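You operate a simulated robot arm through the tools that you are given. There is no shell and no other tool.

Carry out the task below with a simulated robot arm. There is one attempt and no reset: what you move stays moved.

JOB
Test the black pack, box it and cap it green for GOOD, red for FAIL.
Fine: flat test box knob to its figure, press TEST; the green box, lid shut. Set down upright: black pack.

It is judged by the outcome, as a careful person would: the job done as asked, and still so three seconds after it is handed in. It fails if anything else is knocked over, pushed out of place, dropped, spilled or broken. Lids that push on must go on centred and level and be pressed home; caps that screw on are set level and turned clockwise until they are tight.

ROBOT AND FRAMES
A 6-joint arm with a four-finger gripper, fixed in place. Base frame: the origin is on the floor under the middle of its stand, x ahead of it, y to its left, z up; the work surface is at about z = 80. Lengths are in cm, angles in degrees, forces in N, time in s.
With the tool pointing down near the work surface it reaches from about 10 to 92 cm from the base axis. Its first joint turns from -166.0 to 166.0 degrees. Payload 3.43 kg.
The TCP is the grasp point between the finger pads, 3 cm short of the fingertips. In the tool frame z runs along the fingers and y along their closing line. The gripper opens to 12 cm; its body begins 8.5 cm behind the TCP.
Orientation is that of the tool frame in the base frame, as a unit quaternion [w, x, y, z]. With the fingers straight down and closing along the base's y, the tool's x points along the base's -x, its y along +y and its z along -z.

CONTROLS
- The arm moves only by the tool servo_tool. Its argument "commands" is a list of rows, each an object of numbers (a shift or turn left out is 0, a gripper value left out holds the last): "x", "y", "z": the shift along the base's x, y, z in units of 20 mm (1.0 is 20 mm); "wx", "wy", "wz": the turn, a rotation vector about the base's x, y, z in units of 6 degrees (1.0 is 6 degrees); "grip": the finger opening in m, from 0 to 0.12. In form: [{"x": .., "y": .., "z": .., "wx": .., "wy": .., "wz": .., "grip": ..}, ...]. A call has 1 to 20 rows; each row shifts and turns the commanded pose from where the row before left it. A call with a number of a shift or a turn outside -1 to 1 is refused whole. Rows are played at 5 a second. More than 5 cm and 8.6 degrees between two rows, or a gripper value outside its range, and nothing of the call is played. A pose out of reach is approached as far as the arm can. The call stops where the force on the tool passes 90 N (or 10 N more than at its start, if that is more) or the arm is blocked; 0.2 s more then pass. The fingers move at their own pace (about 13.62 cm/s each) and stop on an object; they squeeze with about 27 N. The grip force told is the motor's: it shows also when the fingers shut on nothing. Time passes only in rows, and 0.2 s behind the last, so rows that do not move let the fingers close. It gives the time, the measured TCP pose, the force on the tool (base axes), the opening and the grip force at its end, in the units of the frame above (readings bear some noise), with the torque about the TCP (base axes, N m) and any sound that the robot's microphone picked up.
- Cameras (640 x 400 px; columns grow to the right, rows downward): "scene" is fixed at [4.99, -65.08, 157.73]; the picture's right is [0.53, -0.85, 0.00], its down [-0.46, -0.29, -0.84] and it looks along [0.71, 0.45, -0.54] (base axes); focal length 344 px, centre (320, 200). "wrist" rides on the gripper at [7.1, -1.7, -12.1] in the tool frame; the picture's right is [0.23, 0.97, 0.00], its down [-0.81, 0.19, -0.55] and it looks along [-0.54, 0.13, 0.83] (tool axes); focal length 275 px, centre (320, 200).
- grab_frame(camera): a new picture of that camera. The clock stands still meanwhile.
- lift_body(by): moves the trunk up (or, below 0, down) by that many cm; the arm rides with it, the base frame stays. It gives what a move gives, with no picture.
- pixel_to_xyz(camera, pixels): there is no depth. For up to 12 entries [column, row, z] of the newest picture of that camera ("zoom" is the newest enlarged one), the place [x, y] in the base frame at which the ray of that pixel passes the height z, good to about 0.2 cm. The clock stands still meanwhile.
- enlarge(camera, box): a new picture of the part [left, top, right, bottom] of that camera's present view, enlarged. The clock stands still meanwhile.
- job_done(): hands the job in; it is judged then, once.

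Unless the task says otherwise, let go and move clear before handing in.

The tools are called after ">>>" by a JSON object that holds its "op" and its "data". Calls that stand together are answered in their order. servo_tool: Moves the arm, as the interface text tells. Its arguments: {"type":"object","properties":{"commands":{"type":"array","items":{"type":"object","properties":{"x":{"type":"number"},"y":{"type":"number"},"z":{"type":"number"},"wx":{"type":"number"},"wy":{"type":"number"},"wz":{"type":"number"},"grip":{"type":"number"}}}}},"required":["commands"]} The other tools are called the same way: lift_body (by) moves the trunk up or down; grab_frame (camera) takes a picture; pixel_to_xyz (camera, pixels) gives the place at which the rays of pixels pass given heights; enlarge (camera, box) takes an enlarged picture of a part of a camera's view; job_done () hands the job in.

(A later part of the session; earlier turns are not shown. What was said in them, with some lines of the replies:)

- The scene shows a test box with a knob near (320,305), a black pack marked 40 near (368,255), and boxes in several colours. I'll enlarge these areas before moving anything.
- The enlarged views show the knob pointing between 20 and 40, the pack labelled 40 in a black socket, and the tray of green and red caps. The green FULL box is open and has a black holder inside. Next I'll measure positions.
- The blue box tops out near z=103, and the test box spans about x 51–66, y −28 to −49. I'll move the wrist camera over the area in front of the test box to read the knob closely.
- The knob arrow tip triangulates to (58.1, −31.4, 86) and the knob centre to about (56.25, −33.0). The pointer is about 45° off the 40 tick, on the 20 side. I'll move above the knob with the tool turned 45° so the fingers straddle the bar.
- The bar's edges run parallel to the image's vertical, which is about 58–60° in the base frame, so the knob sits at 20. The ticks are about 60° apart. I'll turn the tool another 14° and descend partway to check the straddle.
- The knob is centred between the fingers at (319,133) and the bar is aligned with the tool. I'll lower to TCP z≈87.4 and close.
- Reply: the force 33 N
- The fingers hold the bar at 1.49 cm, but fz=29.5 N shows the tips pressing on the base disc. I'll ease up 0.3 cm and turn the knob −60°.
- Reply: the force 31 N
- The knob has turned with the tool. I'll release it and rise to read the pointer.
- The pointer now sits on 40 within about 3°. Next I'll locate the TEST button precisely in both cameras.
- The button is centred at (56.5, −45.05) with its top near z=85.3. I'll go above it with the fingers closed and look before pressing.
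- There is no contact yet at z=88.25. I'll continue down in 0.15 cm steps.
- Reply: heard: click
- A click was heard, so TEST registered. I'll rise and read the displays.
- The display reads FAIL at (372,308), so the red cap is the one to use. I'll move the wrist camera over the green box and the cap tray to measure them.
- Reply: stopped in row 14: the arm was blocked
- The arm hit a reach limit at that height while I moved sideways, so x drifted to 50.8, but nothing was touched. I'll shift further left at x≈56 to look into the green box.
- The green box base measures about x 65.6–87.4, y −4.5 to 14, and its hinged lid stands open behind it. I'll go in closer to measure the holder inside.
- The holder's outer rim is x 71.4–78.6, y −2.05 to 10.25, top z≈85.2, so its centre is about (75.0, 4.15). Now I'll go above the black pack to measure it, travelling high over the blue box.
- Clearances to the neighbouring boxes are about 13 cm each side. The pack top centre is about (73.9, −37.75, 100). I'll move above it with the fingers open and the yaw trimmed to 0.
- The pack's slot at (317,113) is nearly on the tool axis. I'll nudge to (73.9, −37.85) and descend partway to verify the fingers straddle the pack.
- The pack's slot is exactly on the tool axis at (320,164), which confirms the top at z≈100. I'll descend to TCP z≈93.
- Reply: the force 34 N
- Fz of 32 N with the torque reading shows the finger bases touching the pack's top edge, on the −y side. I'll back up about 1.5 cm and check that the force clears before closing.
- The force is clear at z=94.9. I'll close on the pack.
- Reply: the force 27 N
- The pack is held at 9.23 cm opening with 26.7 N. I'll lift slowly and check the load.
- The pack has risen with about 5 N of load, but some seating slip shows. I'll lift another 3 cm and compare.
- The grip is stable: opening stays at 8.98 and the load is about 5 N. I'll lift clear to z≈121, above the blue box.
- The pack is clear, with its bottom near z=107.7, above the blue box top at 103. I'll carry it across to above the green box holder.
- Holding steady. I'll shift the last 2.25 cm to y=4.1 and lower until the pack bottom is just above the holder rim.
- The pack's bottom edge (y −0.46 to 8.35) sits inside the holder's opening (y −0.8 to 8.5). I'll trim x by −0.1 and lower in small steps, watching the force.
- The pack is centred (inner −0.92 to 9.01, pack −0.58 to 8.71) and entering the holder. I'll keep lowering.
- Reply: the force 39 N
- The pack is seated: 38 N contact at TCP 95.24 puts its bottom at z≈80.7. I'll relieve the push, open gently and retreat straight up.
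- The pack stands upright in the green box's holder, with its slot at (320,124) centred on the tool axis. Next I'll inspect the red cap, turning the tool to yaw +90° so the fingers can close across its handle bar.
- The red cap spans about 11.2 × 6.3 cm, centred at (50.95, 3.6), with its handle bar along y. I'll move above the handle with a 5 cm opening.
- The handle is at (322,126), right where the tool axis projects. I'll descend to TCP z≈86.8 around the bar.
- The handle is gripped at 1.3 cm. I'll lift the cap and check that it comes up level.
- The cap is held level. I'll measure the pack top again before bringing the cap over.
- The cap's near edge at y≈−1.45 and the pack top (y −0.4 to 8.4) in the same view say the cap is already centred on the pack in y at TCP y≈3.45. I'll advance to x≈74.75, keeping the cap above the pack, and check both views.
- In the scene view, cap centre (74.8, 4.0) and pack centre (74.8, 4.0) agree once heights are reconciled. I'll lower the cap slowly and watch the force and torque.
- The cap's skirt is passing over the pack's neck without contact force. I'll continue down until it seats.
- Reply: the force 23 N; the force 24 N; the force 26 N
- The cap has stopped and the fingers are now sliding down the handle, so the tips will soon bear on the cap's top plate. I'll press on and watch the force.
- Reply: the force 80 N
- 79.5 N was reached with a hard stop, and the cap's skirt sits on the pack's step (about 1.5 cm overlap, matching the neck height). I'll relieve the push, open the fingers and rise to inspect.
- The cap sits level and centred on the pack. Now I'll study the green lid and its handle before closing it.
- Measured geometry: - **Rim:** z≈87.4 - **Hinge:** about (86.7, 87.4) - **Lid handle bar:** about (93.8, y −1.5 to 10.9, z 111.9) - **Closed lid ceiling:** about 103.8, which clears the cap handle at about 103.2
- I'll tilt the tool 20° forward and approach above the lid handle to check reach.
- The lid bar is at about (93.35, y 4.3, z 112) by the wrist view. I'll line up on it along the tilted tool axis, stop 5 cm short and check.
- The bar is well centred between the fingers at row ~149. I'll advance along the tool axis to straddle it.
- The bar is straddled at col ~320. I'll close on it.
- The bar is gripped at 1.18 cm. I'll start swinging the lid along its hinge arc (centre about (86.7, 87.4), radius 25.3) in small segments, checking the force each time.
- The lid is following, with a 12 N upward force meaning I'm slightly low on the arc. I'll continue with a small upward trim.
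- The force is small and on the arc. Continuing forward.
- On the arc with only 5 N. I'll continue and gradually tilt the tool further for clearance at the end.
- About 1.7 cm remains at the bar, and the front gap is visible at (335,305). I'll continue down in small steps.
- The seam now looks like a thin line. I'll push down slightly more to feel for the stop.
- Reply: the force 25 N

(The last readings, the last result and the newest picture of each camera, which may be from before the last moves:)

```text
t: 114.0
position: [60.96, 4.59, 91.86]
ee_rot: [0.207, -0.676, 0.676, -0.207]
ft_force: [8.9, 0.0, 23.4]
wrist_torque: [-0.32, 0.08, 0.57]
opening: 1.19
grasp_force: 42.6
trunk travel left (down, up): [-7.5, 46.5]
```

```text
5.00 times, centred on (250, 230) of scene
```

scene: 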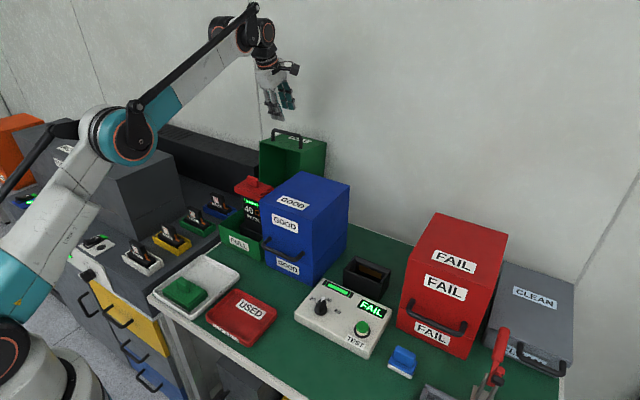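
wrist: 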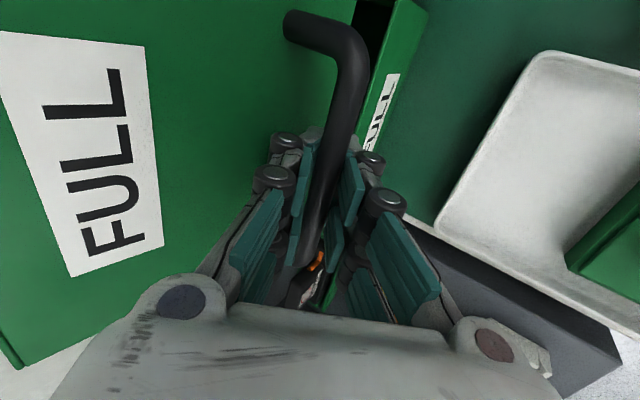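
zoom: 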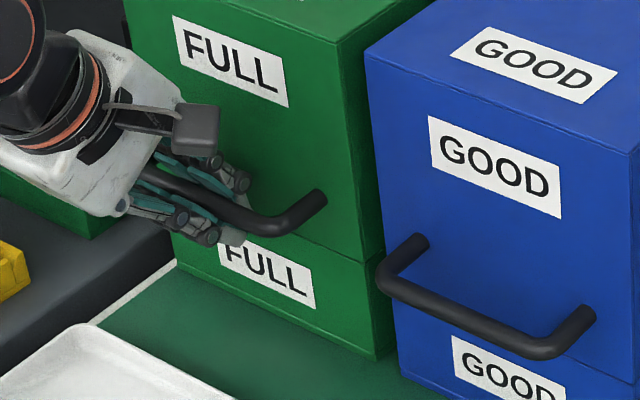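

23 N of contact: the lid is shut. I'll relax, open the fingers just enough to clear the bar, and back away along the tool axis.

>>> {"op": "servo_tool", "data": {"commands": [{"z": 0.08}, {"grip": 0.02}, {"grip": 0.027}, {}, {"x": -0.14, "z": 0.21}, {"x": -0.28, "z": 0.42}, {"x": -0.28, "z": 0.42}, {"x": -0.39, "z": 0.58}, {}]}}

>>> {"op": "enlarge", "data": {"camera": "scene", "box": [190, 140, 320, 270]}}

>>> {"op": "grab_frame", "data": {"camera": "wrist"}}

```text
t: 116.0
position: [58.59, 4.48, 95.24]
ee_rot: [0.206, -0.676, 0.677, -0.206]
ft_force: [-1.0, 0.8, -0.2]
wrist_torque: [-0.01, -0.01, 0.03]
opening: 2.69
grasp_force: 0.1
trunk travel left (down, up): [-7.5, 46.5]
```

```text
3.08 times, centred on (255, 205) of scene
```

zoom: 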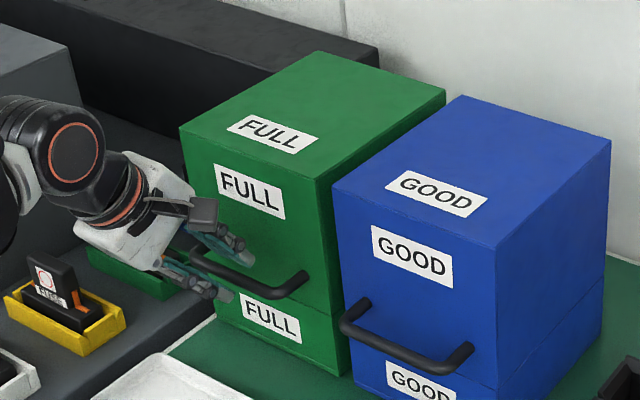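

```text
taken
```

wrist: 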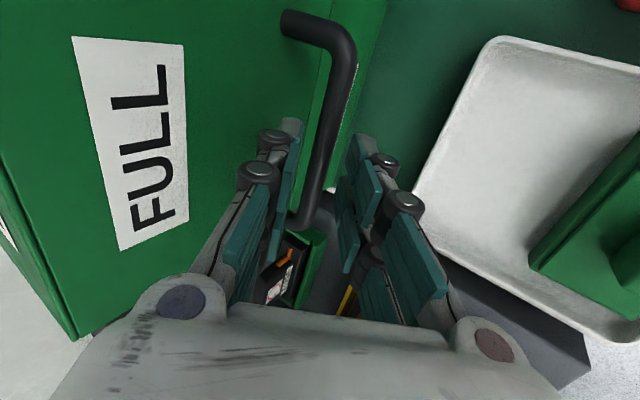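

The lid stays shut and the bar is free. I'll back away further, level the tool and inspect everything.

>>> {"op": "servo_tool", "data": {"commands": [{"x": -0.4, "z": 0.6}, {"x": -0.4, "z": 0.8}, {"x": -0.2, "z": 1}, {"z": 1, "wy": 0.5}, {"z": 1, "wy": 1}, {"z": 0.8, "wy": 1}, {"wy": 1, "y": -0.5}, {"wy": 1, "y": -0.8}, {"wy": 1.0, "y": -0.8}, {"wy": 0.2, "y": -0.8}, {"y": -0.5}, {}]}}

>>> {"op": "grab_frame", "data": {"camera": "scene"}}

>>> {"op": "enlarge", "data": {"camera": "scene", "box": [200, 180, 300, 270]}}

>>> {"op": "grab_frame", "data": {"camera": "wrist"}}

```text
t: 118.6
position: [56.63, -2.33, 105.6]
ee_rot: [0.002, 0.707, -0.707, -0.002]
ft_force: [-0.5, -0.2, -0.5]
wrist_torque: [0.01, -0.03, -0.05]
opening: 2.68
grasp_force: 0.0
trunk travel left (down, up): [-7.5, 46.5]
```

```text
taken
```

scene: 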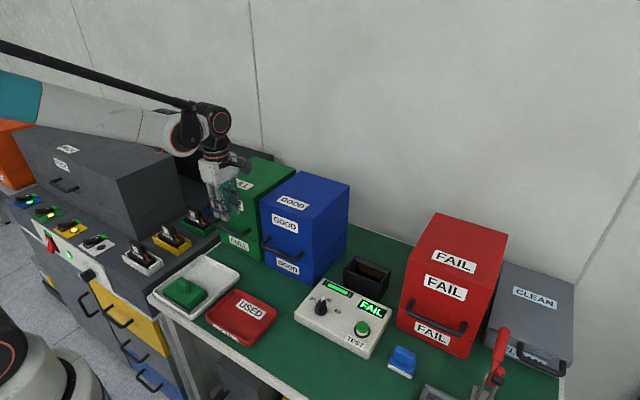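

```text
4.44 times, centred on (250, 225) of scene
```

zoom: 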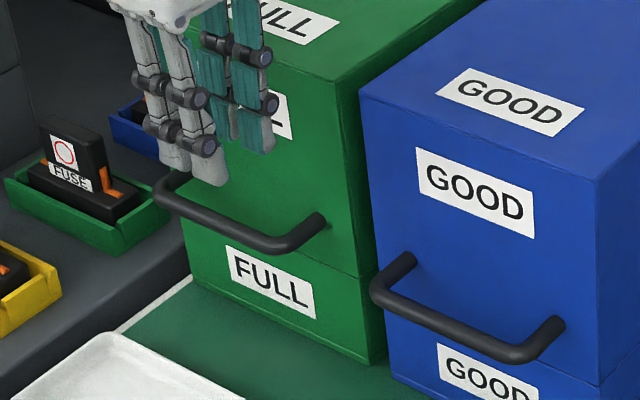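

```text
taken
```

wrist: 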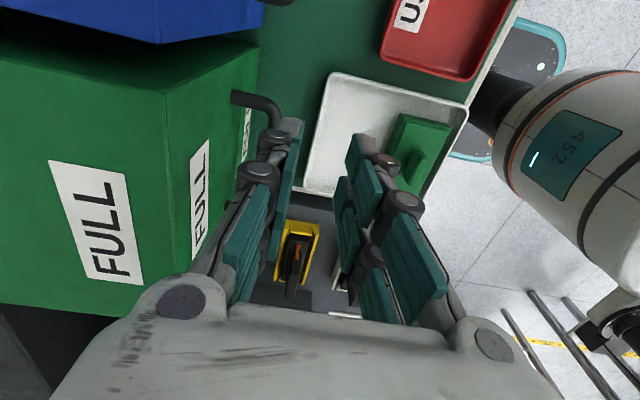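

>>> {"op": "servo_tool", "data": {"commands": [{"z": 0.8, "x": -0.1}, {"z": 0.8, "y": -0.6}, {"z": 0.8, "y": -1}, {"z": 0.8, "y": -1}, {"z": 0.5, "y": -1}, {"y": -1}, {"y": -1}, {"y": -1}, {"y": -1}, {"y": -1}, {"y": -0.6}, {}]}}

>>> {"op": "grab_frame", "data": {"camera": "scene"}}

>>> {"op": "enlarge", "data": {"camera": "scene", "box": [190, 140, 330, 290]}}

>>> {"op": "enlarge", "data": {"camera": "scene", "box": [285, 240, 405, 360]}}

```text
t: 121.2
position: [56.49, -20.72, 112.94]
ee_rot: [0.002, 0.707, -0.707, -0.002]
ft_force: [0.2, 0.3, 0.2]
wrist_torque: [0.0, -0.01, -0.01]
opening: 2.71
grasp_force: 0.1
trunk travel left (down, up): [-7.5, 46.5]
```

```text
taken
```

scene: 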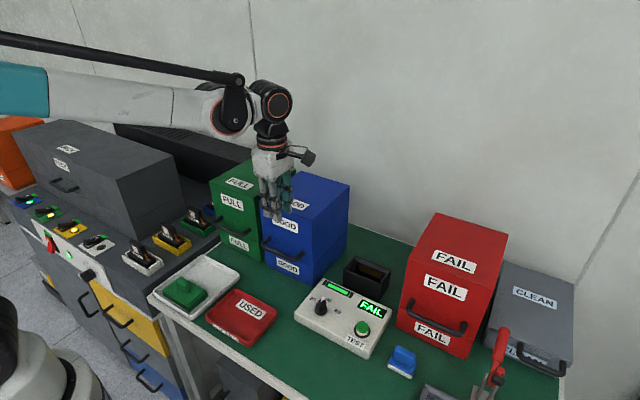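

```text
2.67 times, centred on (260, 215) of scene
```

zoom: 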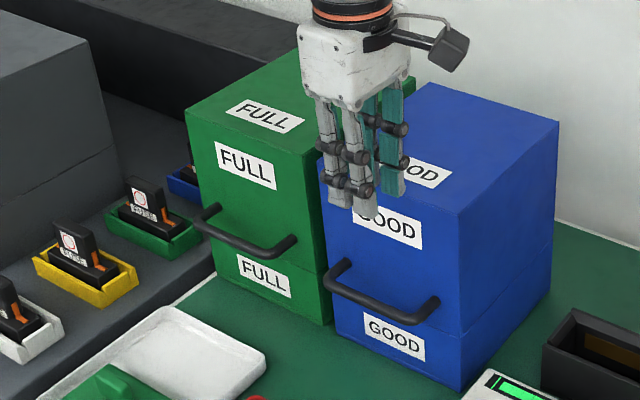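

```text
3.33 times, centred on (345, 300) of scene
```

zoom: 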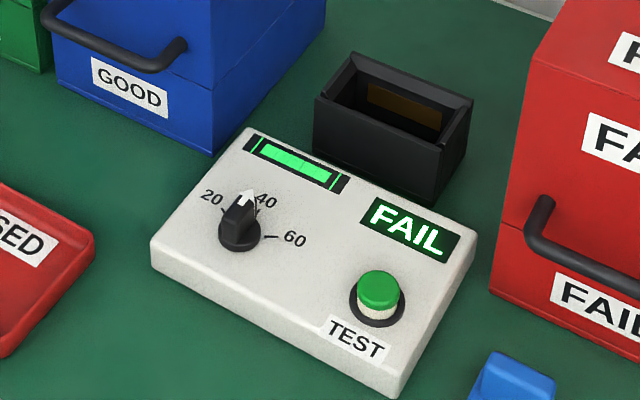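

The lid looks shut with a thin seam, and the test box still reads FAIL with the knob on 40. I'll verify the lid's top corner height against its closed position.

>>> {"op": "pixel_to_xyz", "data": {"camera": "scene", "pixels": [[209.8, 181.5, 103.5], [209.8, 181.5, 104.2], [209.8, 181.5, 105], [260.5, 202, 104.2]]}}

>>> {"op": "enlarge", "data": {"camera": "scene", "box": [205, 210, 275, 270]}}

```text
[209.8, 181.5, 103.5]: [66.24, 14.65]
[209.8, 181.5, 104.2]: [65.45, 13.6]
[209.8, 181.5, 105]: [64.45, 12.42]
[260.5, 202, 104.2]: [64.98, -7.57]
```

```text
6.67 times, centred on (240, 240) of scene
```

zoom: 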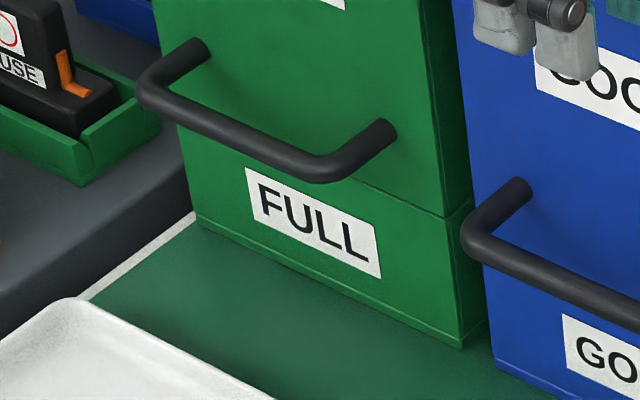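

Everything checks out:
- **Lid:** the top corner is at z≈104.2, its closed height, and the seam is flush.
- **Test:** the knob is on 40 and the display reads FAIL.
- **Pack:** it is upright in the green box under the red cap.
- **Arm:** it is clear of everything.

I'm handing in the job.

>>> {"op": "job_done", "data": {}}

```text
The job is handed in.
```

The black pack tested **FAIL**, so it is now standing upright in the green box with the red cap pressed on and the lid shut.

- **Test:** I turned the knob from 20 to 40, the pack's figure, and pressed TEST. The button clicked and the display read FAIL. The pointer ended up within about 3° of the 40 mark.
- **Boxing:** The pack went from the socket behind the test box into the black holder inside the green box.
- **Capping:** The red cap is level and centred. I pressed it with about 80 N until it came to a hard stop; there was no click.
- **Lid:** I swung it shut by its handle rather than letting it drop. The seam is flush and the top sits at its closed height.

The last pictures show nothing else knocked over or out of place, and the arm was clear when I handed the job in.
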